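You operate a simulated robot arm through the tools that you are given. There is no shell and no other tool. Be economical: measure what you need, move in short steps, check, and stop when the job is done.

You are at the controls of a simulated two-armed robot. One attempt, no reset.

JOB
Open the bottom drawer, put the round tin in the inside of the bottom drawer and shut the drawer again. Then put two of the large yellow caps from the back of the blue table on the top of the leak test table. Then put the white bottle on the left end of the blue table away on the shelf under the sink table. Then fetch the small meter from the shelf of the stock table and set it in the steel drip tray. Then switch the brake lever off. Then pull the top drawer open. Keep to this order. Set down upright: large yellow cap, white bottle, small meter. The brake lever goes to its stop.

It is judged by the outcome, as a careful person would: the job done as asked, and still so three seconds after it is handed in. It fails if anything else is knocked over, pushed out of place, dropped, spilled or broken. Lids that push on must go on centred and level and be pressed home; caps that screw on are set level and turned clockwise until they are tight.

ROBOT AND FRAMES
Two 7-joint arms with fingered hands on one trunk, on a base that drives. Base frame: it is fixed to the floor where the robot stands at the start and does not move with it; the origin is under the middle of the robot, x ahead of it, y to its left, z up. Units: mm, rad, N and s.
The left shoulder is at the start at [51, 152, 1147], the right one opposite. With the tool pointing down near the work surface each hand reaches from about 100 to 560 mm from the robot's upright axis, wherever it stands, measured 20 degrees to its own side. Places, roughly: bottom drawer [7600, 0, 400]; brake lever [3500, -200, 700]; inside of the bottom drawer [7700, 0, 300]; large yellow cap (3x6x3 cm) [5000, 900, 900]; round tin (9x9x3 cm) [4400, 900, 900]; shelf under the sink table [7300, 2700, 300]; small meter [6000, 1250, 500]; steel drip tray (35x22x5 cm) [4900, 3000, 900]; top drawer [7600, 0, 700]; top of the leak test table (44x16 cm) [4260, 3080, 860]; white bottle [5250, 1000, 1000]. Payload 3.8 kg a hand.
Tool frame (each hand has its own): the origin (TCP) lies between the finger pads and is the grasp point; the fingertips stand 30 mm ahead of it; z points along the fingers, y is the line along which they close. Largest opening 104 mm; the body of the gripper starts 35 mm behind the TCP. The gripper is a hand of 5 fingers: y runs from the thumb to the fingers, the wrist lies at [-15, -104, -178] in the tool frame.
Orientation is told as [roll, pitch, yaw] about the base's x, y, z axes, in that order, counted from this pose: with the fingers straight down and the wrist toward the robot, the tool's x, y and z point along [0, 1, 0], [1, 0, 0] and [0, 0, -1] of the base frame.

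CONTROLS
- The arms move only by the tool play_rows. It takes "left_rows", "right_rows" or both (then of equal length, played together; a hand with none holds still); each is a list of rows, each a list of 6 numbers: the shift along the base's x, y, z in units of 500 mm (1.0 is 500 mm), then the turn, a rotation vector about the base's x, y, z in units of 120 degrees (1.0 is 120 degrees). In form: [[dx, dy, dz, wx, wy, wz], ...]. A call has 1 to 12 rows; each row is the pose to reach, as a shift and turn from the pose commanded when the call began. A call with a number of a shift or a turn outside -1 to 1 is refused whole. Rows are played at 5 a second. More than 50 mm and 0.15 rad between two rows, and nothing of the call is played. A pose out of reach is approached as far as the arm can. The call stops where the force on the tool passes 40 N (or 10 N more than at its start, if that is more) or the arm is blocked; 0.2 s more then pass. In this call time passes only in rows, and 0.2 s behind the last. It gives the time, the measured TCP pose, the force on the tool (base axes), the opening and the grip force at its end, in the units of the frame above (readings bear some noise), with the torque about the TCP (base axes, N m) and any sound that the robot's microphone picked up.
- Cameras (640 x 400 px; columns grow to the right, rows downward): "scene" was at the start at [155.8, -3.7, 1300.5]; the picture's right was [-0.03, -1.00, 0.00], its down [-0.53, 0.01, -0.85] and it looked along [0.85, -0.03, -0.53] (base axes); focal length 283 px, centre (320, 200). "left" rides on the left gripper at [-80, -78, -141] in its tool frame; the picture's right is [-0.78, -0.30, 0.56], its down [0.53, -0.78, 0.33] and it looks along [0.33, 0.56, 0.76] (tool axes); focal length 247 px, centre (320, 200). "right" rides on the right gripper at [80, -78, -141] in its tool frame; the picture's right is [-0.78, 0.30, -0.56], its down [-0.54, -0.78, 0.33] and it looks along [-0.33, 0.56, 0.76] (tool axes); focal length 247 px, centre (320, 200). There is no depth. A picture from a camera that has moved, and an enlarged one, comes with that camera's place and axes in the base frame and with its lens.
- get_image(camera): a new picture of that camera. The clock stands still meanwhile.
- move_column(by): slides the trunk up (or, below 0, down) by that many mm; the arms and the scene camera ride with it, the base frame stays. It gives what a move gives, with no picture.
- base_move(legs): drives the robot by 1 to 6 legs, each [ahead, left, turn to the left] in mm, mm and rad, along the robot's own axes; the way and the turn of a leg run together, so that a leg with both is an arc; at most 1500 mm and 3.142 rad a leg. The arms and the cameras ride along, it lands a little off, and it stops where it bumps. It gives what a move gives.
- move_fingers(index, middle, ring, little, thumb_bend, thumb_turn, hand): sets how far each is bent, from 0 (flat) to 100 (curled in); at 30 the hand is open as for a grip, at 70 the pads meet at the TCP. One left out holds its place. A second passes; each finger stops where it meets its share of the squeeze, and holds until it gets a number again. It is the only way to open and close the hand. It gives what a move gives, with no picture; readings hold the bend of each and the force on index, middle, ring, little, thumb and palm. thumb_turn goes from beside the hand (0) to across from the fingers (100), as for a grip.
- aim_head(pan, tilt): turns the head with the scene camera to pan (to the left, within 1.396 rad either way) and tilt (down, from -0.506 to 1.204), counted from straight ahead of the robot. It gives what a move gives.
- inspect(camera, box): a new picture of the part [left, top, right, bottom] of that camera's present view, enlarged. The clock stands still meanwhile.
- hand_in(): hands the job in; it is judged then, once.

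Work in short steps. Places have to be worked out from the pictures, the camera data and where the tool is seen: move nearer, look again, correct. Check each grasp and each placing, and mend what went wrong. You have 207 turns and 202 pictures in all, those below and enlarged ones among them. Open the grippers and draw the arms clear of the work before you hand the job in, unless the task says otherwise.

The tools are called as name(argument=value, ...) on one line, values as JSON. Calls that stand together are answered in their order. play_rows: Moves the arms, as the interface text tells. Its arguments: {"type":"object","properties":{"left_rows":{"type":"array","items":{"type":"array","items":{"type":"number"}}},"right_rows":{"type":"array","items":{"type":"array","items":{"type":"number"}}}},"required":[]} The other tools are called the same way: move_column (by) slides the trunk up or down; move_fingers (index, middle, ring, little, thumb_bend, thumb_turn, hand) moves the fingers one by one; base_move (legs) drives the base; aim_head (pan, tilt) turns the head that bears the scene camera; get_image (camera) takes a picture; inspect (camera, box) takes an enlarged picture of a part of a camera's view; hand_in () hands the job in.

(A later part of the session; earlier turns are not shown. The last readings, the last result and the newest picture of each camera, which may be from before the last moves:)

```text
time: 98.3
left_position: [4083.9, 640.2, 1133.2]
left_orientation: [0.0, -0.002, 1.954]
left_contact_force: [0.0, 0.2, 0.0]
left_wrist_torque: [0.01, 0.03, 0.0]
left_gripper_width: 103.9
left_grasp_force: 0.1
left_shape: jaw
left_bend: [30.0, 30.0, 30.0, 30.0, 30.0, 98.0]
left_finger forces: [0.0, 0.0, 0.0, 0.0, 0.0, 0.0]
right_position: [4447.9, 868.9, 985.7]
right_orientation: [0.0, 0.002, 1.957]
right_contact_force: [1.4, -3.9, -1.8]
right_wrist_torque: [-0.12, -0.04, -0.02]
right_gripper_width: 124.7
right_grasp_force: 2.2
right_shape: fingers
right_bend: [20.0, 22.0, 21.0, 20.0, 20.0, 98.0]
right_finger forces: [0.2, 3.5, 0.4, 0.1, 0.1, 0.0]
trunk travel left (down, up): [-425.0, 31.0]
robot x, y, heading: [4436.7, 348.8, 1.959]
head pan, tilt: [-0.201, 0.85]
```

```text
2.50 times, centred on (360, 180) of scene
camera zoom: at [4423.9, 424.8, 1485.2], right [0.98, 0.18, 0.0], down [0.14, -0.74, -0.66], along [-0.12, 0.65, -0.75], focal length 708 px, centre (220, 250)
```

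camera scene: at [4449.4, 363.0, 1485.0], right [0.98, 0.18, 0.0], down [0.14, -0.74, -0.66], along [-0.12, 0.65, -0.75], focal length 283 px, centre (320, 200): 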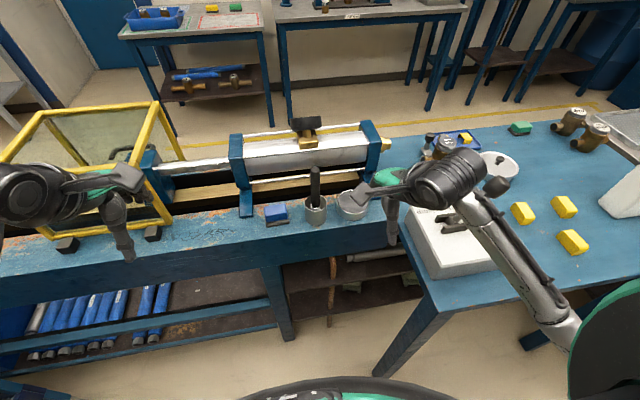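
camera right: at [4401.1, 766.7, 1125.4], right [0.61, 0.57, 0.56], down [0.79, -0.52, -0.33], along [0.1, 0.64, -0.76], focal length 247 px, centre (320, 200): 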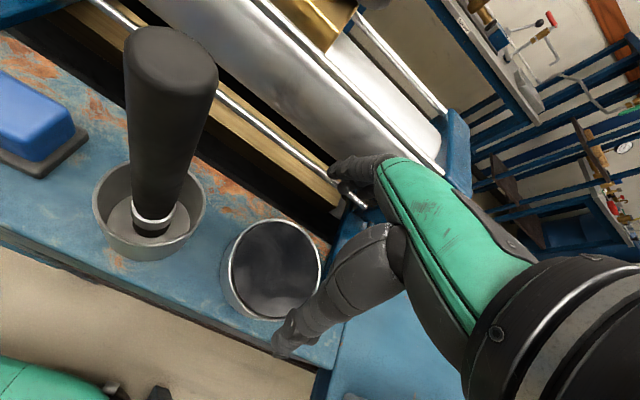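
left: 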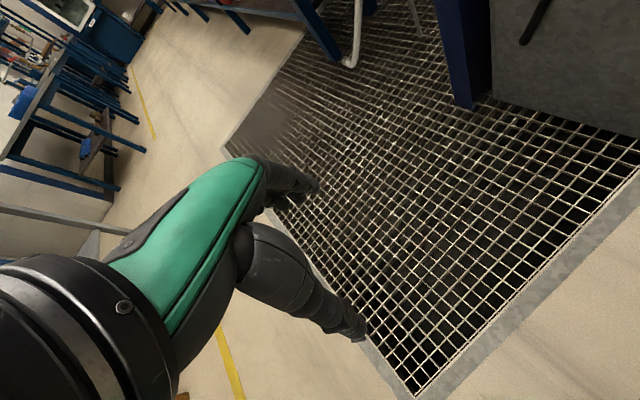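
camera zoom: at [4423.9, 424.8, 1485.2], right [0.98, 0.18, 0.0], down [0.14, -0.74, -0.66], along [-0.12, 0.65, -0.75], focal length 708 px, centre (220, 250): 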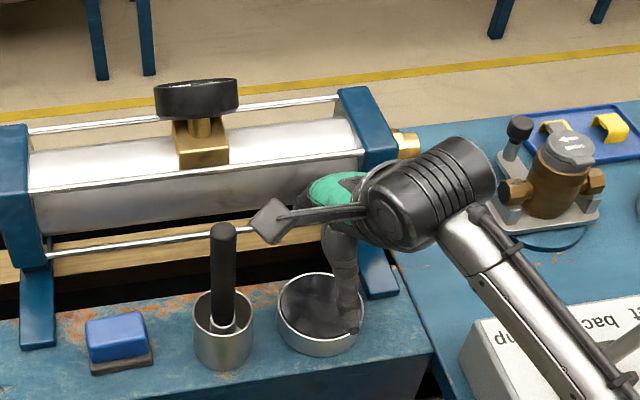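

The far fingers touch the cylinder's tie rod (3.5 N). I back off and inspect whether the tin is open-topped.

play_rows(right_rows=[[0.02, -0.05, 0.04, 0, 0, 0], [0.03, -0.08, 0.12, 0, 0, 0]])

inspect(camera="right", box=[200, 150, 360, 290])

inspect(camera="scene", box=[300, 160, 420, 250])

```text
time: 99.0
left_position: [4083.2, 642.0, 1132.6]
left_orientation: [0.0, 0.0, 1.955]
left_contact_force: [0.0, -0.1, 0.3]
left_wrist_torque: [0.0, 0.02, 0.0]
left_gripper_width: 103.9
left_grasp_force: 0.0
left_shape: jaw
left_bend: [30.0, 30.0, 30.0, 30.0, 30.0, 98.0]
left_finger forces: [0.1, 0.0, 0.0, 0.0, 0.0, 0.1]
right_position: [4459.9, 829.2, 1047.0]
right_orientation: [0.001, 0.0, 1.955]
right_contact_force: [-0.2, 0.0, 0.1]
right_wrist_torque: [0.02, -0.02, -0.03]
right_gripper_width: 125.1
right_grasp_force: 0.0
right_shape: fingers
right_bend: [20.0, 20.0, 20.0, 20.0, 20.0, 98.0]
right_finger forces: [0.1, 0.0, 0.1, 0.0, 0.0, 0.1]
trunk travel left (down, up): [-425.0, 31.0]
robot x, y, heading: [4440.9, 351.6, 1.953]
head pan, tilt: [-0.201, 0.85]
```

```text
2.86 times, centred on (280, 220) of right
camera zoom: at [4414.8, 726.8, 1186.6], right [0.61, 0.57, 0.56], down [0.79, -0.52, -0.33], along [0.1, 0.64, -0.76], focal length 706 px, centre (434, 143)
```

zoom: 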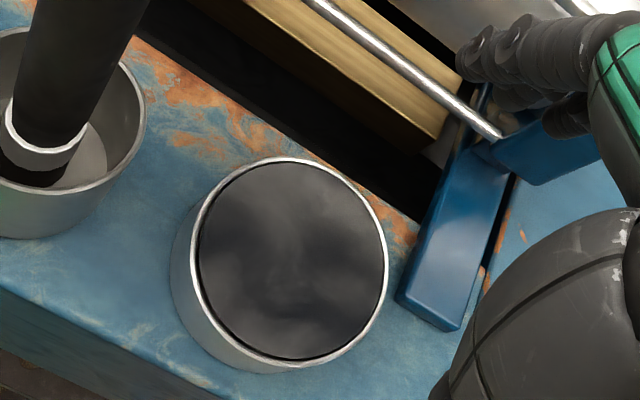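

```text
4.44 times, centred on (360, 205) of scene
camera zoom: at [4423.5, 426.1, 1485.1], right [0.98, 0.18, 0.0], down [0.14, -0.74, -0.66], along [-0.12, 0.65, -0.75], focal length 1258 px, centre (142, 178)
```

zoom: 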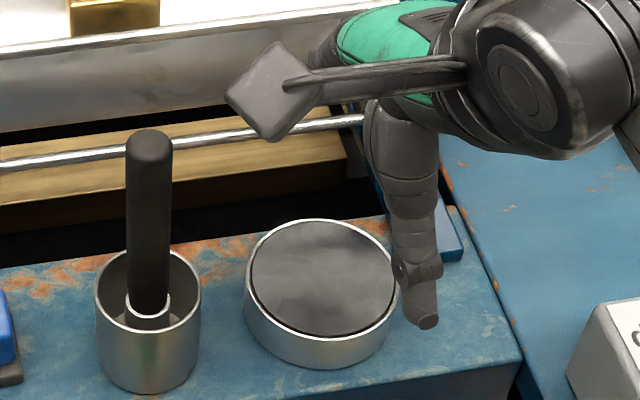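

The tin is a solid disc. Re-triangulating with the hand camera alone gives its top at z≈940, centre ≈(4444, 843) – 26 mm nearer than I'd assumed, so the rod is 110 mm beyond and clear. I descend over that centre, to TCP z≈945.

play_rows(right_rows=[[-0.03, 0.028, 0, 0, 0, 0], [-0.03, 0.028, -0.08, 0, 0, 0], [-0.03, 0.028, -0.15, 0, 0, 0], [-0.03, 0.028, -0.2, 0, 0, 0]])

get_image(camera="right")

inspect(camera="scene", box=[300, 140, 420, 230])

```text
time: 100.0
left_position: [4083.7, 643.5, 1132.9]
left_orientation: [0.0, 0.003, 1.956]
left_contact_force: [0.1, 0.4, -0.7]
left_wrist_torque: [0.01, 0.0, 0.0]
left_gripper_width: 103.8
left_grasp_force: 0.1
left_shape: jaw
left_bend: [30.0, 30.0, 30.0, 30.0, 30.0, 98.0]
left_finger forces: [0.1, 0.1, 0.1, 0.0, 0.0, 0.0]
right_position: [4443.2, 845.9, 944.9]
right_orientation: [0.0, 0.0, 1.957]
right_contact_force: [-0.2, -0.3, 0.2]
right_wrist_torque: [0.03, -0.01, 0.0]
right_gripper_width: 125.4
right_grasp_force: 0.1
right_shape: fingers
right_bend: [20.0, 20.0, 20.0, 20.0, 20.0, 98.0]
right_finger forces: [0.1, 0.0, 0.1, 0.0, 0.0, 0.1]
trunk travel left (down, up): [-425.0, 31.0]
robot x, y, heading: [4438.4, 350.7, 1.953]
head pan, tilt: [-0.201, 0.85]
```

```text
172 pictures are left
camera right: at [4398.6, 743.3, 1084.6], right [0.61, 0.57, 0.56], down [0.79, -0.52, -0.33], along [0.1, 0.64, -0.76], focal length 247 px, centre (320, 200)
```

right: 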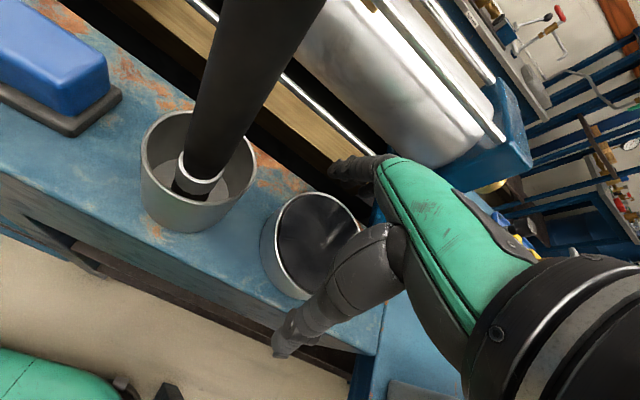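

```text
4.44 times, centred on (360, 185) of scene
camera zoom: at [4422.9, 427.9, 1485.0], right [0.98, 0.18, 0.0], down [0.14, -0.74, -0.66], along [-0.12, 0.65, -0.75], focal length 1258 px, centre (142, 267)
```

zoom: 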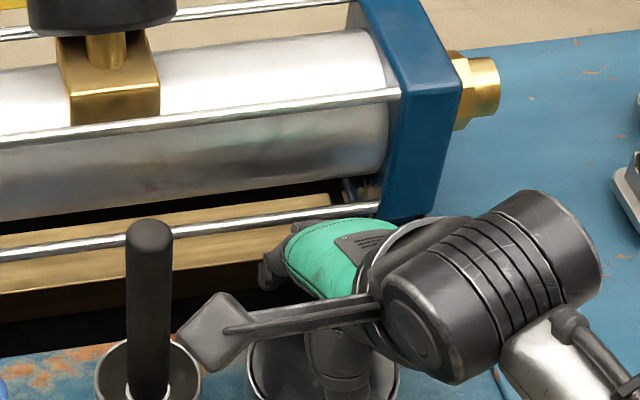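

Combining the hand-camera rays from three poses gives the tin's centre ≈(4448, 859), top ≈895–905. I bend the fingers slightly (for rod clearance), shift and descend to 920.

move_fingers(hand="right", index=27, middle=27, ring=27, little=27, thumb_bend=22)

play_rows(right_rows=[[0.01, 0.02, 0, 0, 0, 0], [0.01, 0.02, -0.025, 0, 0, 0], [0.01, 0.02, -0.05, 0, 0, 0]])

get_image(camera="right")

```text
time: 101.0
left_position: [4084.6, 642.9, 1132.0]
left_orientation: [-0.001, 0.0, 1.955]
left_contact_force: [-0.2, 0.2, -0.2]
left_wrist_torque: [0.02, -0.01, 0.0]
left_gripper_width: 104.2
left_grasp_force: 0.0
left_shape: jaw
left_bend: [30.0, 30.0, 30.0, 30.0, 30.0, 98.0]
left_finger forces: [0.0, 0.0, 0.1, 0.0, 0.0, 0.0]
right_position: [4445.0, 846.1, 945.6]
right_orientation: [0.0, -0.001, 1.956]
right_contact_force: [0.2, -0.1, 0.1]
right_wrist_torque: [0.02, 0.01, -0.03]
right_gripper_width: 114.5
right_grasp_force: 0.1
right_shape: fingers
right_bend: [27.0, 27.0, 27.0, 27.0, 22.0, 98.0]
right_finger forces: [0.0, 0.0, 0.1, 0.0, 0.0, 0.0]
trunk travel left (down, up): [-425.0, 31.0]
robot x, y, heading: [4435.3, 349.9, 1.955]
head pan, tilt: [-0.201, 0.85]
```

```text
time: 101.8
left_position: [4083.9, 642.7, 1132.2]
left_orientation: [0.0, 0.0, 1.954]
left_contact_force: [-0.4, 0.6, -0.7]
left_wrist_torque: [0.01, 0.02, 0.01]
left_gripper_width: 104.0
left_grasp_force: 0.0
left_shape: jaw
left_bend: [30.0, 30.0, 30.0, 30.0, 30.0, 98.0]
left_finger forces: [0.0, 0.0, 0.0, 0.1, 0.0, 0.1]
right_position: [4450.8, 857.7, 922.3]
right_orientation: [-0.001, -0.004, 1.955]
right_contact_force: [-0.6, 0.2, 2.0]
right_wrist_torque: [0.13, 0.03, 0.0]
right_gripper_width: 116.0
right_grasp_force: 0.8
right_shape: fingers
right_bend: [26.0, 27.0, 27.0, 27.0, 22.0, 98.0]
right_finger forces: [1.4, 0.5, 0.1, 0.0, 0.5, 0.1]
trunk travel left (down, up): [-425.0, 31.0]
robot x, y, heading: [4439.6, 349.4, 1.953]
head pan, tilt: [-0.201, 0.85]
```

```text
170 pictures are left
camera right: at [4404.0, 754.2, 1060.7], right [0.61, 0.56, 0.56], down [0.79, -0.52, -0.33], along [0.1, 0.64, -0.76], focal length 247 px, centre (320, 200)
```

right: 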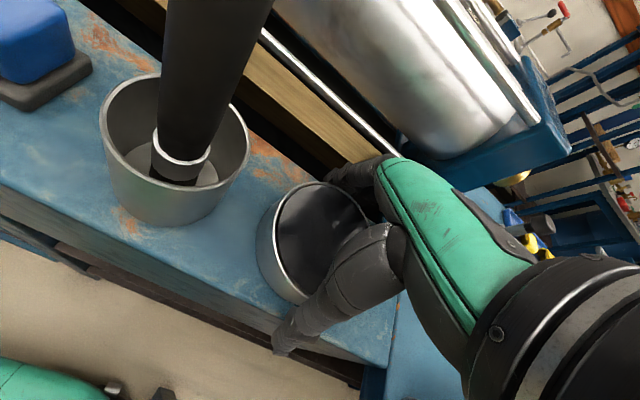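

A light contact (2 N upward, index finger, far side). I look closely for what it touches.

inspect(camera="right", box=[230, 130, 430, 370])

aim_head(pan=-0.05, tilt=0.75)

inspect(camera="scene", box=[270, 160, 430, 280])

```text
1.67 times, centred on (330, 250) of right
camera zoom: at [4404.0, 754.2, 1060.7], right [0.61, 0.56, 0.56], down [0.79, -0.52, -0.33], along [0.1, 0.64, -0.76], focal length 412 px, centre (303, 117)
```

zoom: 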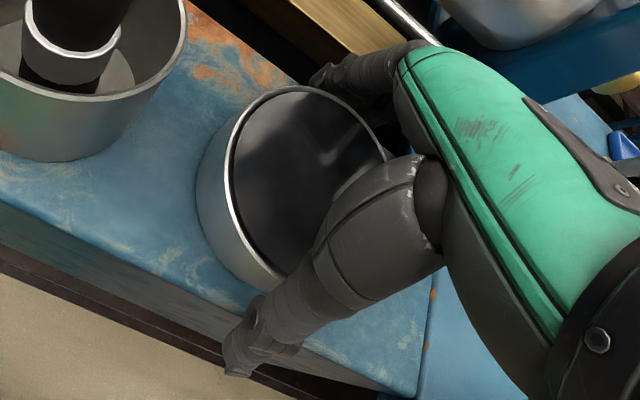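

```text
time: 102.5
left_position: [4083.0, 644.1, 1132.6]
left_orientation: [0.001, 0.002, 1.954]
left_contact_force: [-0.2, 0.0, -0.5]
left_wrist_torque: [0.02, 0.01, -0.03]
left_gripper_width: 103.8
left_grasp_force: 0.1
left_shape: jaw
left_bend: [30.0, 30.0, 30.0, 30.0, 30.0, 98.0]
left_finger forces: [0.0, 0.1, 0.1, 0.0, 0.0, 0.0]
right_position: [4450.7, 856.4, 919.5]
right_orientation: [0.0, -0.002, 1.954]
right_contact_force: [-0.3, 1.3, 2.2]
right_wrist_torque: [0.13, 0.01, -0.04]
right_gripper_width: 116.3
right_grasp_force: 1.3
right_shape: fingers
right_bend: [26.0, 27.0, 27.0, 27.0, 22.0, 98.0]
right_finger forces: [1.5, 0.6, 0.3, 0.1, 0.4, 0.0]
trunk travel left (down, up): [-425.0, 31.0]
robot x, y, heading: [4439.2, 350.1, 1.957]
head pan, tilt: [-0.051, 0.75]
```

```text
3.33 times, centred on (350, 220) of scene
camera zoom: at [4410.5, 429.0, 1493.0], right [0.95, 0.33, 0.0], down [0.22, -0.65, -0.73], along [-0.24, 0.69, -0.68], focal length 944 px, centre (220, 133)
```

zoom: 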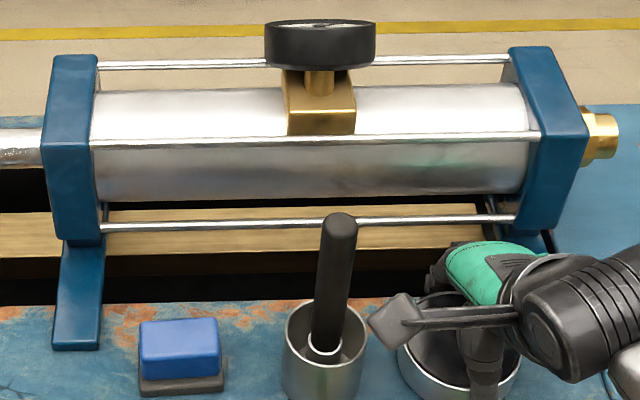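

The index tip sits on the tin's far rim – the tin is ~10 mm further forward. I lift 25, go 12 forward, and redescend.

play_rows(right_rows=[[0, 0, 0.05, 0, 0, 0], [-0.008, 0.024, 0.05, 0, 0, 0], [-0.008, 0.024, 0.02, 0, 0, 0], [-0.008, 0.024, -0.006, 0, 0, 0]])

inspect(camera="right", box=[230, 130, 430, 370])

```text
time: 103.5
left_position: [4084.0, 641.2, 1133.1]
left_orientation: [0.0, -0.002, 1.956]
left_contact_force: [0.1, 0.8, -0.4]
left_wrist_torque: [0.01, -0.01, 0.01]
left_gripper_width: 104.0
left_grasp_force: 0.1
left_shape: jaw
left_bend: [30.0, 30.0, 30.0, 30.0, 30.0, 98.0]
left_finger forces: [0.1, 0.0, 0.0, 0.1, 0.1, 0.0]
right_position: [4445.5, 867.5, 918.1]
right_orientation: [0.0, 0.002, 1.956]
right_contact_force: [2.8, -4.8, 6.2]
right_wrist_torque: [-0.35, -0.12, 0.01]
right_gripper_width: 120.5
right_grasp_force: 3.7
right_shape: fingers
right_bend: [27.0, 27.0, 27.0, 27.0, 17.0, 98.0]
right_finger forces: [0.1, 0.0, 0.0, 0.0, 7.4, 0.0]
trunk travel left (down, up): [-425.0, 31.0]
robot x, y, heading: [4434.9, 348.3, 1.958]
head pan, tilt: [-0.051, 0.75]
```

```text
1.67 times, centred on (330, 250) of right
camera zoom: at [4400.3, 764.2, 1057.7], right [0.61, 0.57, 0.56], down [0.79, -0.52, -0.33], along [0.1, 0.64, -0.76], focal length 412 px, centre (303, 117)
```

zoom: 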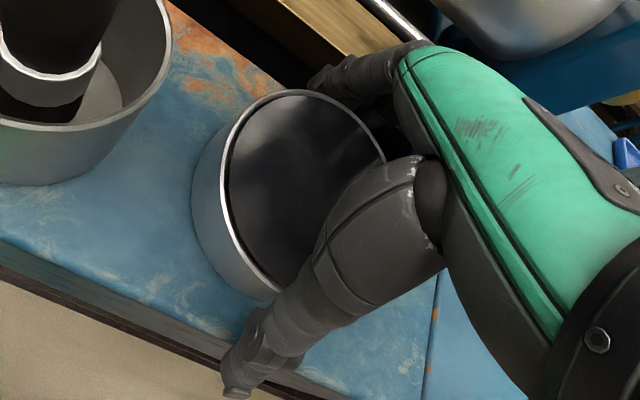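

Now the thumb presses on the near rim: the tips simply need more opening. I lift, open wider (fingers 15, thumb 10), centre between, and redescend.

play_rows(right_rows=[[0, 0, 0.06, 0, 0, 0], [0.004, -0.01, 0.06, 0, 0, 0]])

move_fingers(hand="right", index=16, middle=16, ring=16, little=16, thumb_bend=8)

play_rows(right_rows=[[0, 0, -0.03, 0, 0, 0], [0, 0, -0.06, 0, 0, 0]])

inspect(camera="right", box=[230, 130, 430, 370])

```text
time: 104.0
left_position: [4083.8, 641.4, 1132.0]
left_orientation: [-0.001, 0.0, 1.956]
left_contact_force: [0.1, 0.4, -0.3]
left_wrist_torque: [-0.01, -0.04, -0.01]
left_gripper_width: 104.3
left_grasp_force: 0.1
left_shape: jaw
left_bend: [30.0, 30.0, 30.0, 30.0, 30.0, 98.0]
left_finger forces: [0.1, 0.0, 0.0, 0.0, 0.1, 0.0]
right_position: [4447.7, 861.6, 947.8]
right_orientation: [0.0, 0.0, 1.954]
right_contact_force: [1.4, -0.2, 0.5]
right_wrist_torque: [-0.03, 0.0, 0.02]
right_gripper_width: 114.5
right_grasp_force: 0.1
right_shape: fingers
right_bend: [27.0, 27.0, 27.0, 27.0, 22.0, 97.0]
right_finger forces: [0.1, 0.1, 0.0, 0.1, 0.0, 0.0]
trunk travel left (down, up): [-425.0, 31.0]
robot x, y, heading: [4438.2, 348.8, 1.958]
head pan, tilt: [-0.051, 0.75]
```

```text
time: 105.0
left_position: [4083.8, 642.7, 1132.6]
left_orientation: [0.001, -0.001, 1.955]
left_contact_force: [0.5, 0.3, -0.2]
left_wrist_torque: [0.0, -0.01, -0.01]
left_gripper_width: 103.9
left_grasp_force: 0.0
left_shape: jaw
left_bend: [30.0, 30.0, 30.0, 30.0, 30.0, 98.0]
left_finger forces: [0.1, 0.0, 0.0, 0.0, 0.0, 0.0]
right_position: [4448.3, 861.5, 947.4]
right_orientation: [0.001, -0.001, 1.955]
right_contact_force: [1.1, -1.8, -0.7]
right_wrist_torque: [-0.01, -0.01, -0.03]
right_gripper_width: 138.7
right_grasp_force: 1.1
right_shape: fingers
right_bend: [16.0, 17.0, 16.0, 16.0, 8.0, 97.0]
right_finger forces: [0.0, 1.9, 0.1, 0.1, 0.0, 0.0]
trunk travel left (down, up): [-425.0, 31.0]
robot x, y, heading: [4437.7, 351.9, 1.951]
head pan, tilt: [-0.051, 0.75]
```

```text
time: 105.7
left_position: [4082.2, 642.2, 1132.7]
left_orientation: [0.0, 0.002, 1.955]
left_contact_force: [-0.1, -1.1, -0.5]
left_wrist_torque: [-0.01, -0.02, 0.0]
left_gripper_width: 103.8
left_grasp_force: 0.0
left_shape: jaw
left_bend: [30.0, 30.0, 30.0, 30.0, 30.0, 98.0]
left_finger forces: [0.1, 0.0, 0.0, 0.0, 0.1, 0.0]
right_position: [4447.7, 862.7, 916.6]
right_orientation: [0.0, 0.0, 1.955]
right_contact_force: [-0.9, -0.1, -0.3]
right_wrist_torque: [0.02, 0.03, -0.01]
right_gripper_width: 138.8
right_grasp_force: 0.1
right_shape: fingers
right_bend: [16.0, 16.0, 16.0, 16.0, 8.0, 97.0]
right_finger forces: [0.0, 0.0, 0.0, 0.1, 0.0, 0.1]
trunk travel left (down, up): [-425.0, 31.0]
robot x, y, heading: [4436.1, 349.3, 1.954]
head pan, tilt: [-0.051, 0.75]
```

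```text
1.67 times, centred on (330, 250) of right
camera zoom: at [4402.2, 760.6, 1057.0], right [0.61, 0.57, 0.56], down [0.79, -0.52, -0.33], along [0.1, 0.64, -0.76], focal length 412 px, centre (303, 117)
```

zoom: 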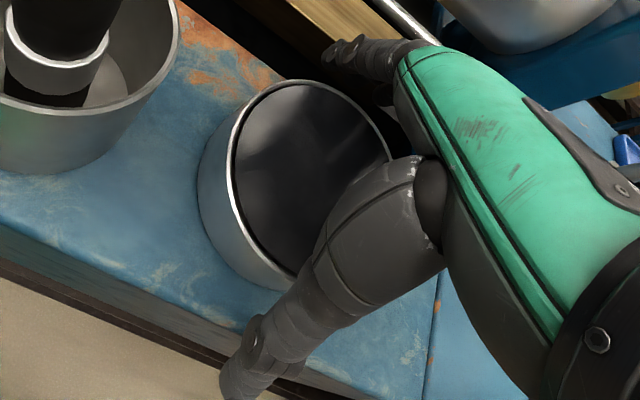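

No contact now at z 917, with fingers straddling the tin. I lower 12 more and close gently.

play_rows(right_rows=[[0, 0, -0.012, 0, 0, 0], [0, 0, -0.024, 0, 0, 0]])

move_fingers(hand="right", index=45, middle=45, ring=45, little=45, thumb_bend=45)

inspect(camera="right", box=[230, 130, 430, 370])

```text
time: 106.2
left_position: [4083.1, 642.5, 1132.9]
left_orientation: [0.001, 0.001, 1.955]
left_contact_force: [0.4, -0.3, 0.3]
left_wrist_torque: [-0.01, -0.02, 0.02]
left_gripper_width: 103.8
left_grasp_force: 0.0
left_shape: jaw
left_bend: [30.0, 30.0, 30.0, 30.0, 30.0, 98.0]
left_finger forces: [0.0, 0.0, 0.0, 0.0, 0.0, 0.1]
right_position: [4448.7, 863.0, 906.3]
right_orientation: [-0.003, -0.002, 1.955]
right_contact_force: [0.5, -0.9, 2.3]
right_wrist_torque: [-0.06, -0.01, 0.02]
right_gripper_width: 139.0
right_grasp_force: 0.7
right_shape: fingers
right_bend: [16.0, 16.0, 16.0, 16.0, 8.0, 98.0]
right_finger forces: [0.0, 0.0, 0.0, 0.0, 2.1, 0.1]
trunk travel left (down, up): [-425.0, 31.0]
robot x, y, heading: [4437.3, 348.6, 1.955]
head pan, tilt: [-0.051, 0.75]
```

```text
time: 107.2
left_position: [4081.6, 644.0, 1131.2]
left_orientation: [0.0, 0.002, 1.955]
left_contact_force: [0.0, -0.2, -0.3]
left_wrist_torque: [0.01, -0.01, 0.02]
left_gripper_width: 103.8
left_grasp_force: 0.1
left_shape: jaw
left_bend: [30.0, 30.0, 30.0, 30.0, 30.0, 98.0]
left_finger forces: [0.0, 0.1, 0.0, 0.1, 0.1, 0.0]
right_position: [4446.0, 866.1, 907.7]
right_orientation: [0.0, -0.006, 1.957]
right_contact_force: [-5.7, 16.9, 15.8]
right_wrist_torque: [1.21, -0.06, 0.52]
right_gripper_width: 120.0
right_grasp_force: 32.8
right_shape: fingers
right_bend: [28.0, 37.0, 36.0, 41.0, 11.0, 97.0]
right_finger forces: [18.7, 8.6, 8.6, 9.9, 19.8, 0.0]
trunk travel left (down, up): [-425.0, 31.0]
robot x, y, heading: [4438.7, 348.8, 1.951]
head pan, tilt: [-0.051, 0.75]
```

```text
1.67 times, centred on (330, 250) of right
camera zoom: at [4401.3, 762.2, 1047.5], right [0.61, 0.56, 0.56], down [0.79, -0.52, -0.34], along [0.1, 0.65, -0.76], focal length 412 px, centre (303, 117)
```

zoom: 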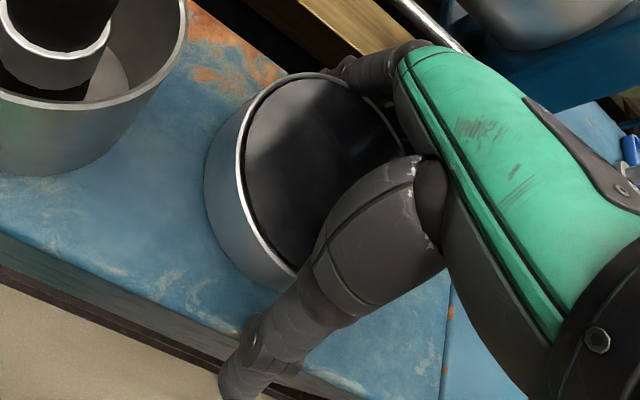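

The fingers grip (33 N), with some uneven force. I lift 20 mm and check whether the tin comes with it.

play_rows(right_rows=[[0, 0, 0.02, 0, 0, 0], [0, 0, 0.05, 0, 0, 0]])

get_image(camera="right")

get_image(camera="scene")

```text
time: 107.8
left_position: [4082.2, 645.6, 1131.5]
left_orientation: [0.001, 0.005, 1.955]
left_contact_force: [-0.7, -0.5, -0.1]
left_wrist_torque: [-0.01, 0.0, -0.01]
left_gripper_width: 103.9
left_grasp_force: 0.1
left_shape: jaw
left_bend: [30.0, 30.0, 30.0, 30.0, 30.0, 98.0]
left_finger forces: [0.0, 0.0, 0.1, 0.0, 0.0, 0.1]
right_position: [4448.4, 864.8, 930.0]
right_orientation: [-0.002, 0.005, 1.953]
right_contact_force: [-4.7, 12.4, -3.8]
right_wrist_torque: [0.26, 0.12, 0.21]
right_gripper_width: 111.8
right_grasp_force: 24.4
right_shape: fingers
right_bend: [29.0, 37.0, 40.0, 45.0, 22.0, 97.0]
right_finger forces: [18.8, 6.9, 4.7, 0.0, 17.9, 0.0]
trunk travel left (down, up): [-425.0, 31.0]
robot x, y, heading: [4436.6, 350.7, 1.954]
head pan, tilt: [-0.051, 0.75]
```

```text
164 pictures are left
camera right: at [4402.1, 762.8, 1069.7], right [0.61, 0.57, 0.56], down [0.79, -0.52, -0.33], along [0.1, 0.64, -0.76], focal length 247 px, centre (320, 200)
```

right: 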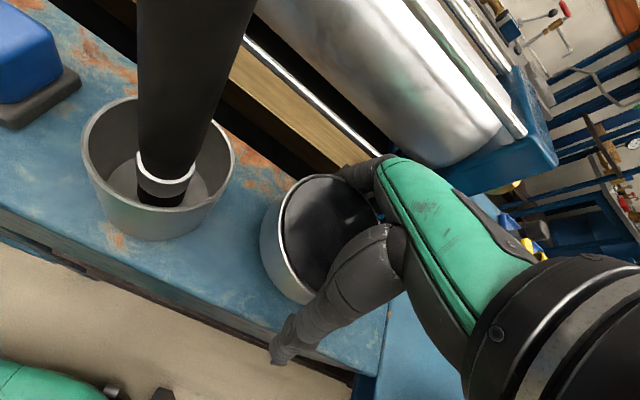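

```text
163 pictures are left
camera scene: at [4409.6, 431.9, 1492.8], right [0.95, 0.33, 0.0], down [0.22, -0.65, -0.73], along [-0.24, 0.69, -0.69], focal length 283 px, centre (320, 200)
```

scene: 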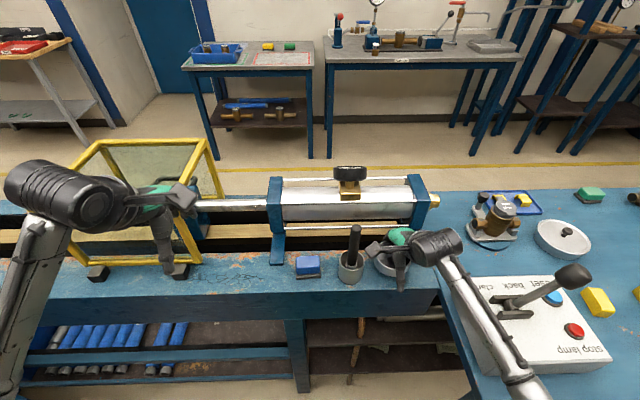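

The tin's place in the hand camera hasn't changed after rising 22 mm, so it seems to come along, though the grip is partial. I raise another 40 slowly and check.

play_rows(right_rows=[[0, 0, 0.03, 0, 0, 0], [0, 0, 0.06, 0, 0, 0], [0, -0.01, 0.09, 0, 0, 0]])

get_image(camera="right")

inspect(camera="scene", box=[310, 190, 490, 310])

```text
time: 108.7
left_position: [4083.3, 642.9, 1132.6]
left_orientation: [-0.001, -0.001, 1.954]
left_contact_force: [0.1, 0.1, -0.2]
left_wrist_torque: [0.01, -0.01, 0.01]
left_gripper_width: 103.9
left_grasp_force: 0.0
left_shape: jaw
left_bend: [30.0, 30.0, 30.0, 30.0, 30.0, 98.0]
left_finger forces: [0.0, 0.1, 0.1, 0.0, 0.0, 0.0]
right_position: [4448.8, 856.9, 977.3]
right_orientation: [0.0, 0.002, 1.955]
right_contact_force: [-0.2, -0.2, -2.5]
right_wrist_torque: [0.04, -0.05, 0.02]
right_gripper_width: 111.9
right_grasp_force: 17.4
right_shape: fingers
right_bend: [29.0, 45.0, 45.0, 45.0, 22.0, 97.0]
right_finger forces: [18.5, 0.0, 0.0, 0.0, 17.6, 0.0]
trunk travel left (down, up): [-425.0, 31.0]
robot x, y, heading: [4441.3, 351.4, 1.952]
head pan, tilt: [-0.051, 0.75]
```

```text
162 pictures are left
camera right: at [4402.8, 755.1, 1116.6], right [0.61, 0.57, 0.56], down [0.79, -0.52, -0.33], along [0.1, 0.64, -0.76], focal length 247 px, centre (320, 200)
```

right: 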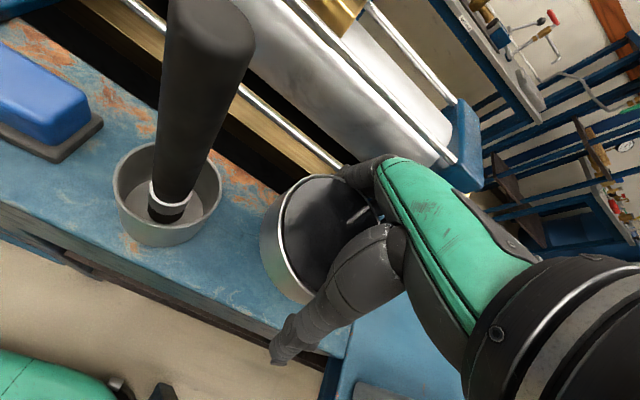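

```text
3.33 times, centred on (400, 250) of scene
camera zoom: at [4410.6, 428.3, 1493.1], right [0.95, 0.33, 0.0], down [0.22, -0.65, -0.73], along [-0.24, 0.69, -0.68], focal length 944 px, centre (53, 33)
```

zoom: 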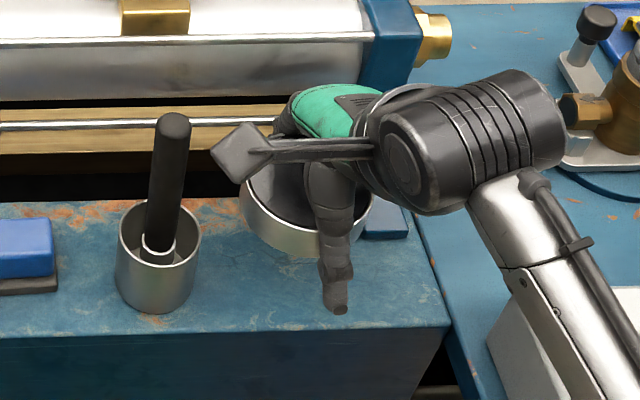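

The tin is held between index and thumb (17 N) and lifted clear. I raise it to ~1075 and then back away from the bench.

play_rows(right_rows=[[0, -0.01, 0.05, 0, 0, 0], [0.01, -0.04, 0.1, 0, 0, 0], [0.02, -0.07, 0.15, 0, 0, 0], [0.03, -0.1, 0.2, 0, 0, 0]])

base_move(legs=[[-520, 0, 0]])

get_image(camera="right")

```text
time: 109.7
left_position: [4084.0, 642.4, 1132.0]
left_orientation: [0.002, 0.0, 1.956]
left_contact_force: [0.7, -0.3, 0.5]
left_wrist_torque: [-0.02, 0.0, 0.0]
left_gripper_width: 104.1
left_grasp_force: 0.0
left_shape: jaw
left_bend: [30.0, 30.0, 30.0, 30.0, 30.0, 98.0]
left_finger forces: [0.1, 0.0, 0.1, 0.0, 0.0, 0.0]
right_position: [4462.0, 805.7, 1078.5]
right_orientation: [0.0, 0.0, 1.954]
right_contact_force: [-0.6, 0.2, -3.1]
right_wrist_torque: [0.01, -0.01, -0.01]
right_gripper_width: 111.1
right_grasp_force: 17.2
right_shape: fingers
right_bend: [29.0, 45.0, 45.0, 45.0, 22.0, 97.0]
right_finger forces: [17.7, 0.1, 0.1, 0.1, 16.7, 0.0]
trunk travel left (down, up): [-425.0, 31.0]
robot x, y, heading: [4437.0, 349.7, 1.953]
head pan, tilt: [-0.051, 0.75]
```

```text
time: 112.6
left_position: [4274.7, 171.3, 1131.4]
left_orientation: [0.002, 0.002, 1.952]
left_contact_force: [0.8, 0.0, 0.5]
left_wrist_torque: [0.02, 0.02, -0.04]
left_gripper_width: 103.9
left_grasp_force: 0.1
left_shape: jaw
left_bend: [30.0, 30.0, 30.0, 30.0, 30.0, 98.0]
left_finger forces: [0.1, 0.0, 0.0, 0.0, 0.0, 0.0]
right_position: [4655.1, 333.6, 1077.0]
right_orientation: [0.002, 0.002, 1.951]
right_contact_force: [-0.1, 0.1, -3.8]
right_wrist_torque: [0.01, -0.04, -0.03]
right_gripper_width: 111.2
right_grasp_force: 17.2
right_shape: fingers
right_bend: [29.0, 45.0, 45.0, 45.0, 22.0, 97.0]
right_finger forces: [17.7, 0.0, 0.0, 0.1, 16.6, 0.0]
trunk travel left (down, up): [-425.0, 31.0]
robot x, y, heading: [4630.3, -124.4, 1.948]
head pan, tilt: [-0.051, 0.75]
```

```text
160 pictures are left
camera right: at [4608.7, 230.9, 1217.1], right [0.61, 0.56, 0.56], down [0.79, -0.52, -0.33], along [0.1, 0.64, -0.76], focal length 247 px, centre (320, 200)
```

right: 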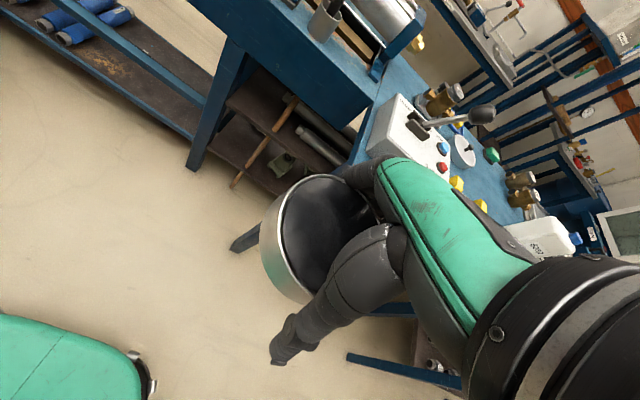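

Grip is steady. I drive back along the aisle to the cabinet and turn to face it.

base_move(legs=[[0, 0, -1.578], [1300, 0, 0], [1330, 0, 0], [0, 0, -1.57]])

aim_head(pan=0.15, tilt=0.55)

get_image(camera="scene")

get_image(camera="right")

```text
time: 133.1
left_position: [7431.2, 571.7, 1132.4]
left_orientation: [0.001, 0.001, -1.201]
left_contact_force: [-0.4, 0.4, -0.2]
left_wrist_torque: [-0.01, -0.01, 0.03]
left_gripper_width: 103.7
left_grasp_force: 0.1
left_shape: jaw
left_bend: [30.0, 30.0, 30.0, 30.0, 30.0, 98.0]
left_finger forces: [0.1, 0.1, 0.1, 0.0, 0.0, 0.1]
right_position: [7049.7, 413.2, 1077.0]
right_orientation: [-0.001, 0.002, -1.2]
right_contact_force: [0.0, 0.6, -2.9]
right_wrist_torque: [-0.04, 0.01, 0.01]
right_gripper_width: 109.9
right_grasp_force: 14.8
right_shape: fingers
right_bend: [31.0, 45.0, 45.0, 45.0, 23.0, 97.0]
right_finger forces: [15.5, 0.0, 0.0, 0.1, 14.6, 0.1]
trunk travel left (down, up): [-425.0, 31.0]
robot x, y, heading: [7077.8, 868.6, -1.202]
head pan, tilt: [-0.051, 0.75]
```

```text
time: 133.9
left_position: [7429.9, 571.1, 1132.2]
left_orientation: [0.0, 0.002, -1.199]
left_contact_force: [1.0, 0.4, 1.0]
left_wrist_torque: [0.04, 0.0, 0.05]
left_gripper_width: 103.7
left_grasp_force: 0.0
left_shape: jaw
left_bend: [30.0, 30.0, 30.0, 30.0, 30.0, 98.0]
left_finger forces: [0.0, 0.0, 0.0, 0.0, 0.0, 0.0]
right_position: [7048.9, 413.1, 1077.6]
right_orientation: [-0.001, 0.001, -1.199]
right_contact_force: [-0.6, 0.2, -2.7]
right_wrist_torque: [-0.02, 0.0, -0.04]
right_gripper_width: 109.9
right_grasp_force: 14.5
right_shape: fingers
right_bend: [31.0, 45.0, 45.0, 45.0, 23.0, 97.0]
right_finger forces: [15.5, 0.1, 0.1, 0.1, 14.7, 0.0]
trunk travel left (down, up): [-425.0, 31.0]
robot x, y, heading: [7084.2, 868.3, -1.199]
head pan, tilt: [0.15, 0.55]
```

```text
159 pictures are left
camera scene: at [7124.3, 789.4, 1510.3], right [-0.87, -0.5, 0.0], down [-0.26, 0.46, -0.85], along [0.42, -0.74, -0.53], focal length 283 px, centre (320, 200)
```

scene: 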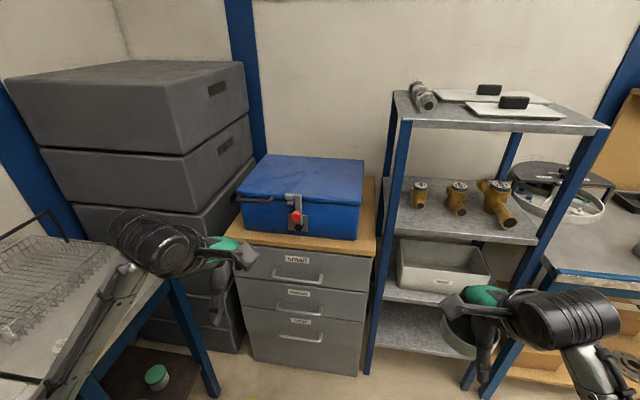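

```text
158 pictures are left
camera right: at [7094.7, 514.0, 1217.4], right [-0.62, -0.56, 0.56], down [-0.78, 0.53, -0.33], along [-0.11, -0.64, -0.76], focal length 247 px, centre (320, 200)
```

right: 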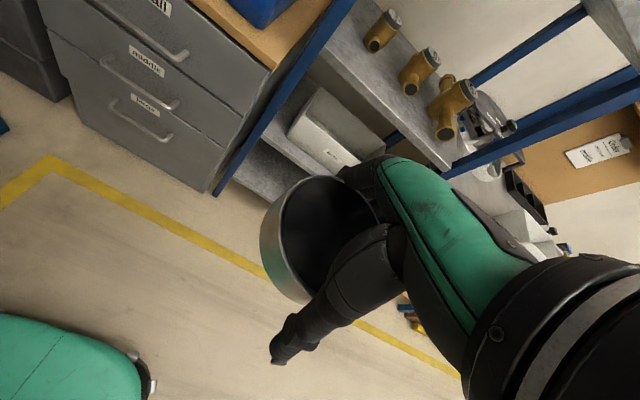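

The tin's grip eased from 17 to 14.5 N during the drive. I re-tighten the fingers and look at it closely.

move_fingers(hand="right", index=60, middle=60, thumb_bend=60)

inspect(camera="right", box=[230, 130, 430, 370])

inspect(camera="scene", box=[400, 260, 640, 400])

inspect(camera="scene", box=[200, 220, 400, 390])

```text
time: 134.9
left_position: [7430.6, 570.9, 1132.2]
left_orientation: [0.0, 0.002, -1.202]
left_contact_force: [-0.1, 0.2, 0.5]
left_wrist_torque: [-0.01, -0.03, -0.02]
left_gripper_width: 103.8
left_grasp_force: 0.1
left_shape: jaw
left_bend: [30.0, 30.0, 30.0, 30.0, 30.0, 98.0]
left_finger forces: [0.0, 0.0, 0.0, 0.0, 0.1, 0.0]
right_position: [7048.9, 414.2, 1078.0]
right_orientation: [0.0, 0.002, -1.198]
right_contact_force: [0.2, 1.8, -3.1]
right_wrist_torque: [-0.03, 0.03, 0.01]
right_gripper_width: 95.4
right_grasp_force: 37.8
right_shape: fingers
right_bend: [25.0, 53.0, 45.0, 45.0, 48.0, 96.0]
right_finger forces: [25.6, 9.4, 0.0, 0.1, 41.2, 0.1]
trunk travel left (down, up): [-425.0, 31.0]
robot x, y, heading: [7078.6, 870.7, -1.198]
head pan, tilt: [0.15, 0.55]
```

```text
1.67 times, centred on (330, 250) of right
camera zoom: at [7094.7, 514.0, 1217.5], right [-0.62, -0.56, 0.56], down [-0.78, 0.53, -0.33], along [-0.11, -0.64, -0.76], focal length 412 px, centre (303, 117)
```

zoom: 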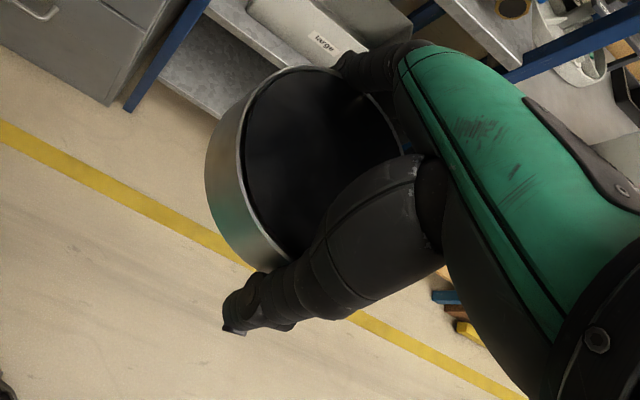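

```text
2.67 times, centred on (520, 330) of scene
camera zoom: at [7124.4, 789.4, 1510.4], right [-0.87, -0.5, 0.0], down [-0.26, 0.46, -0.85], along [0.42, -0.74, -0.53], focal length 755 px, centre (-213, -147)
```

zoom: 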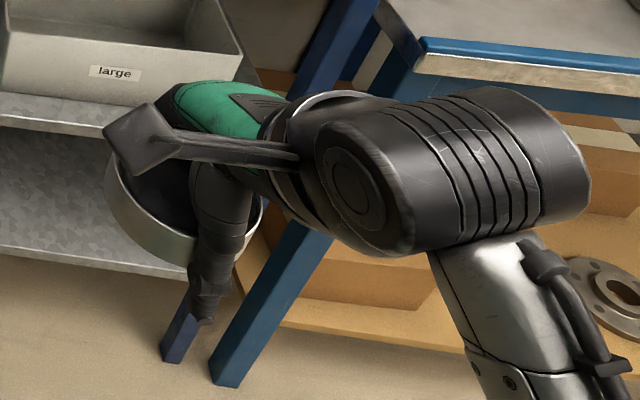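

```text
2.35 times, centred on (300, 305) of scene
camera zoom: at [7124.4, 789.4, 1510.4], right [-0.87, -0.5, 0.0], down [-0.26, 0.46, -0.85], along [0.42, -0.74, -0.53], focal length 666 px, centre (367, -47)
```

zoom: 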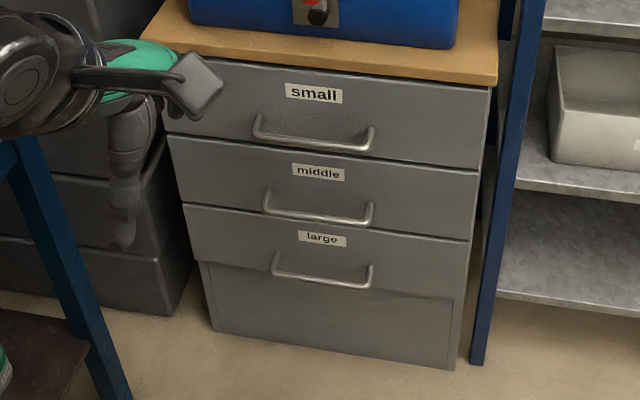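

Grip now 38 N with three fingers – solid. Bottom-drawer handle ≈(7543, 219, 390). I lower the trunk 400 and take views with the left hand camera.

move_column(by=-400)

get_image(camera="left")

get_image(camera="scene")

```text
time: 138.7
left_position: [7429.8, 573.1, 582.3]
left_orientation: [-0.002, 0.341, -1.201]
left_contact_force: [-0.5, 0.4, 0.8]
left_wrist_torque: [-0.01, 0.04, 0.01]
left_gripper_width: 103.9
left_grasp_force: 0.0
left_shape: jaw
left_bend: [30.0, 30.0, 30.0, 30.0, 30.0, 98.0]
left_finger forces: [0.0, 0.0, 0.0, 0.0, 0.0, 0.0]
right_position: [7044.8, 423.5, 562.9]
right_orientation: [0.0, 0.256, -1.199]
right_contact_force: [-0.1, 0.7, -2.6]
right_wrist_torque: [-0.01, 0.06, 0.04]
right_gripper_width: 95.5
right_grasp_force: 38.6
right_shape: fingers
right_bend: [25.0, 52.0, 45.0, 45.0, 49.0, 96.0]
right_finger forces: [25.8, 9.7, 0.0, 0.0, 40.9, 0.0]
trunk travel left (down, up): [-25.0, 431.0]
robot x, y, heading: [7081.4, 865.1, -1.2]
head pan, tilt: [0.15, 0.55]
```

```text
154 pictures are left
camera left: at [7344.9, 569.7, 741.0], right [-0.89, 0.15, -0.43], down [0.19, 0.98, -0.05], along [0.41, -0.13, -0.9], focal length 247 px, centre (320, 200)
```

left: 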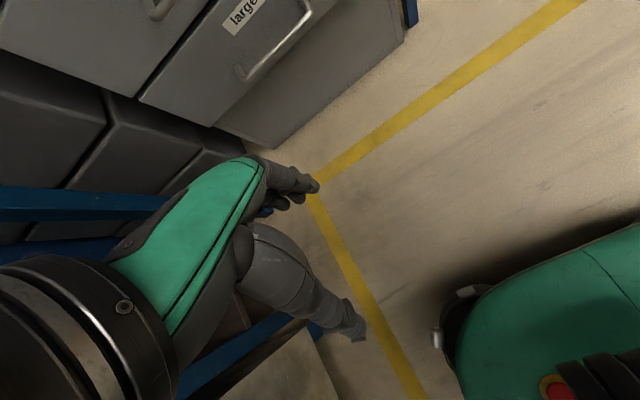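

```text
153 pictures are left
camera scene: at [7193.8, 610.6, 1004.1], right [-0.87, -0.48, -0.07], down [-0.38, 0.77, -0.52], along [0.3, -0.42, -0.85], focal length 283 px, centre (320, 200)
```

scene: 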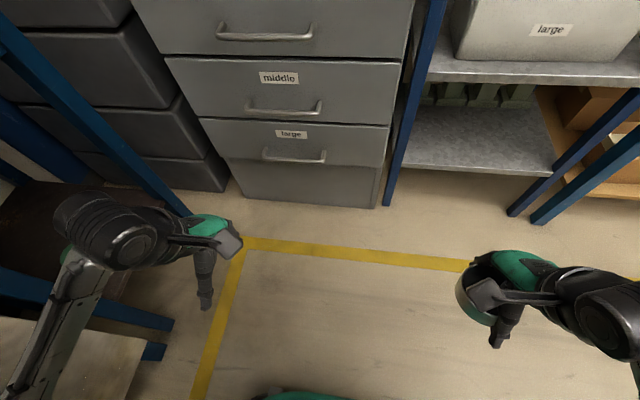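

The trunk's low end also leans forward, tilting both hands ~0.3 rad. Both cameras agree on the bottom handle centre: (7553, 202, 370). I enlarge it to see the gap behind the bar.

inspect(camera="scene", box=[230, 110, 390, 210])

inspect(camera="left", box=[200, 0, 360, 110])

```text
4.00 times, centred on (310, 160) of scene
camera zoom: at [7193.8, 610.6, 1004.1], right [-0.87, -0.48, -0.07], down [-0.38, 0.77, -0.52], along [0.3, -0.42, -0.85], focal length 1133 px, centre (360, 360)
```

zoom: 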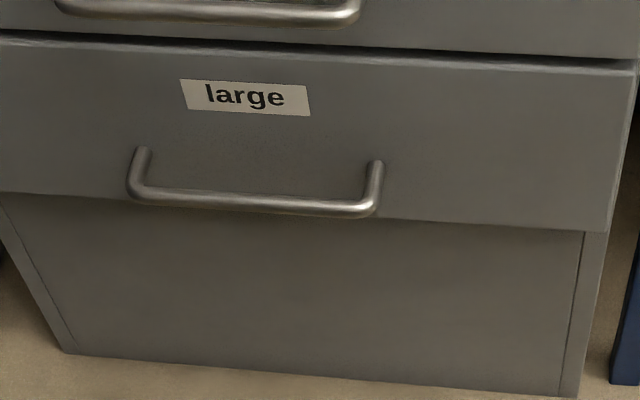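

```text
3.64 times, centred on (280, 55) of left
camera zoom: at [7344.9, 569.7, 741.0], right [-0.89, 0.15, -0.43], down [0.19, 0.98, -0.05], along [0.41, -0.13, -0.9], focal length 898 px, centre (466, 727)
```

zoom: 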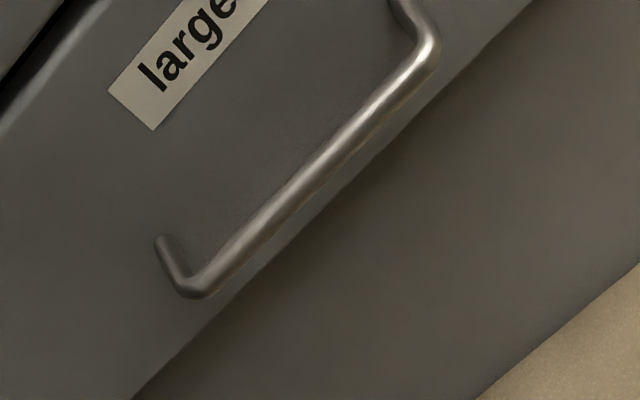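

The handle bar is ~185 mm wide with a gap of roughly 35–40 mm behind. I drive 150 ahead and pre-shape the left fingers into a hook (bend 57, thumb open).

base_move(legs=[[150, 0, 0]])

move_fingers(hand="left", index=56, middle=56, ring=56, little=56, thumb_bend=15)

play_rows(left_rows=[[0.02, -0.07, -0.04, -0.025, -0.0098, 0], [0.04, -0.14, -0.08, -0.05, -0.0196, 0], [0.06, -0.21, -0.12, -0.075, -0.0294, 0], [0.08, -0.28, -0.17, -0.1, -0.0392, 0], [0.1, -0.35, -0.22, -0.126, -0.049, 0], [0.12, -0.41, -0.25, -0.151, -0.0588, 0]])

get_image(camera="left")

get_image(camera="scene")

```text
time: 140.1
left_position: [7483.5, 434.8, 582.3]
left_orientation: [-0.001, 0.342, -1.199]
left_contact_force: [0.2, 0.6, -0.3]
left_wrist_torque: [0.01, 0.0, -0.02]
left_gripper_width: 104.0
left_grasp_force: 0.1
left_shape: jaw
left_bend: [30.0, 30.0, 30.0, 30.0, 30.0, 98.0]
left_finger forces: [0.0, 0.1, 0.0, 0.1, 0.0, 0.0]
right_position: [7100.6, 283.3, 562.4]
right_orientation: [0.0, 0.262, -1.198]
right_contact_force: [0.2, -0.8, -2.1]
right_wrist_torque: [0.01, 0.02, -0.01]
right_gripper_width: 95.4
right_grasp_force: 38.3
right_shape: fingers
right_bend: [25.0, 52.0, 45.0, 45.0, 49.0, 96.0]
right_finger forces: [25.9, 9.8, 0.1, 0.0, 40.9, 0.0]
trunk travel left (down, up): [-25.0, 431.0]
robot x, y, heading: [7135.7, 729.1, -1.199]
head pan, tilt: [0.15, 0.55]
```

```text
time: 141.1
left_position: [7485.5, 435.4, 582.1]
left_orientation: [0.001, 0.341, -1.2]
left_contact_force: [0.3, 0.0, 0.8]
left_wrist_torque: [0.02, 0.02, 0.0]
left_gripper_width: 82.3
left_grasp_force: 0.0
left_shape: fingers
left_bend: [56.0, 56.0, 56.0, 56.0, 15.0, 98.0]
left_finger forces: [0.0, 0.1, 0.0, 0.1, 0.1, 0.0]
right_position: [7099.3, 283.7, 562.7]
right_orientation: [0.0, 0.259, -1.197]
right_contact_force: [-0.8, -0.7, -2.2]
right_wrist_torque: [-0.02, 0.01, -0.03]
right_gripper_width: 95.1
right_grasp_force: 38.5
right_shape: fingers
right_bend: [25.0, 52.0, 45.0, 45.0, 49.0, 96.0]
right_finger forces: [25.9, 9.8, 0.1, 0.1, 40.8, 0.0]
trunk travel left (down, up): [-25.0, 431.0]
robot x, y, heading: [7134.7, 729.9, -1.198]
head pan, tilt: [0.15, 0.55]
```

```text
time: 142.5
left_position: [7543.5, 230.1, 458.1]
left_orientation: [0.0, 0.003, -1.198]
left_contact_force: [0.2, -0.1, -3.5]
left_wrist_torque: [0.01, 0.03, -0.02]
left_gripper_width: 82.3
left_grasp_force: 1.4
left_shape: fingers
left_bend: [56.0, 56.0, 56.0, 56.0, 15.0, 98.0]
left_finger forces: [0.0, 0.0, 0.0, 0.0, 0.0, 2.9]
right_position: [7099.0, 283.5, 561.7]
right_orientation: [-0.001, 0.258, -1.197]
right_contact_force: [0.3, -0.3, -2.8]
right_wrist_torque: [0.0, 0.03, -0.01]
right_gripper_width: 95.1
right_grasp_force: 38.5
right_shape: fingers
right_bend: [25.0, 52.0, 45.0, 45.0, 49.0, 96.0]
right_finger forces: [25.8, 9.6, 0.1, 0.0, 40.8, 0.0]
trunk travel left (down, up): [-25.0, 431.0]
robot x, y, heading: [7132.4, 730.7, -1.199]
head pan, tilt: [0.15, 0.55]
```

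```text
150 pictures are left
camera left: at [7440.1, 274.9, 597.9], right [-0.83, 0.0, -0.56], down [0.22, 0.92, -0.33], along [0.51, -0.39, -0.76], focal length 247 px, centre (320, 200)
```

left: 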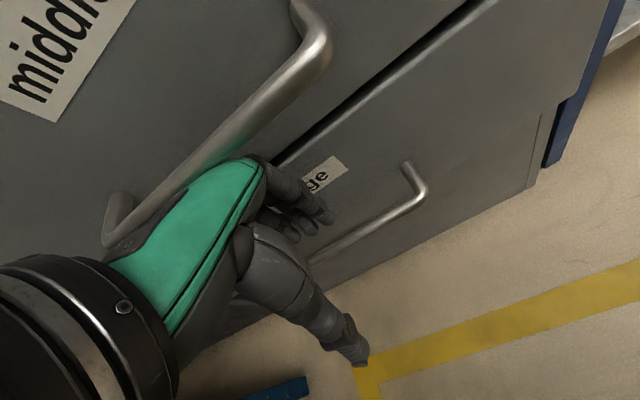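

```text
149 pictures are left
camera scene: at [7249.0, 470.5, 1003.6], right [-0.87, -0.48, -0.07], down [-0.38, 0.77, -0.52], along [0.3, -0.42, -0.85], focal length 283 px, centre (320, 200)
```

scene: 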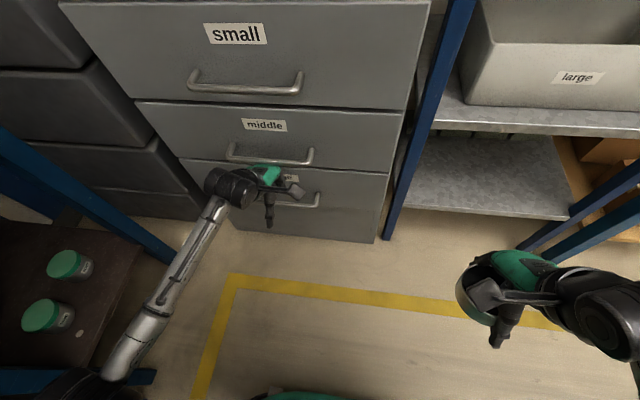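

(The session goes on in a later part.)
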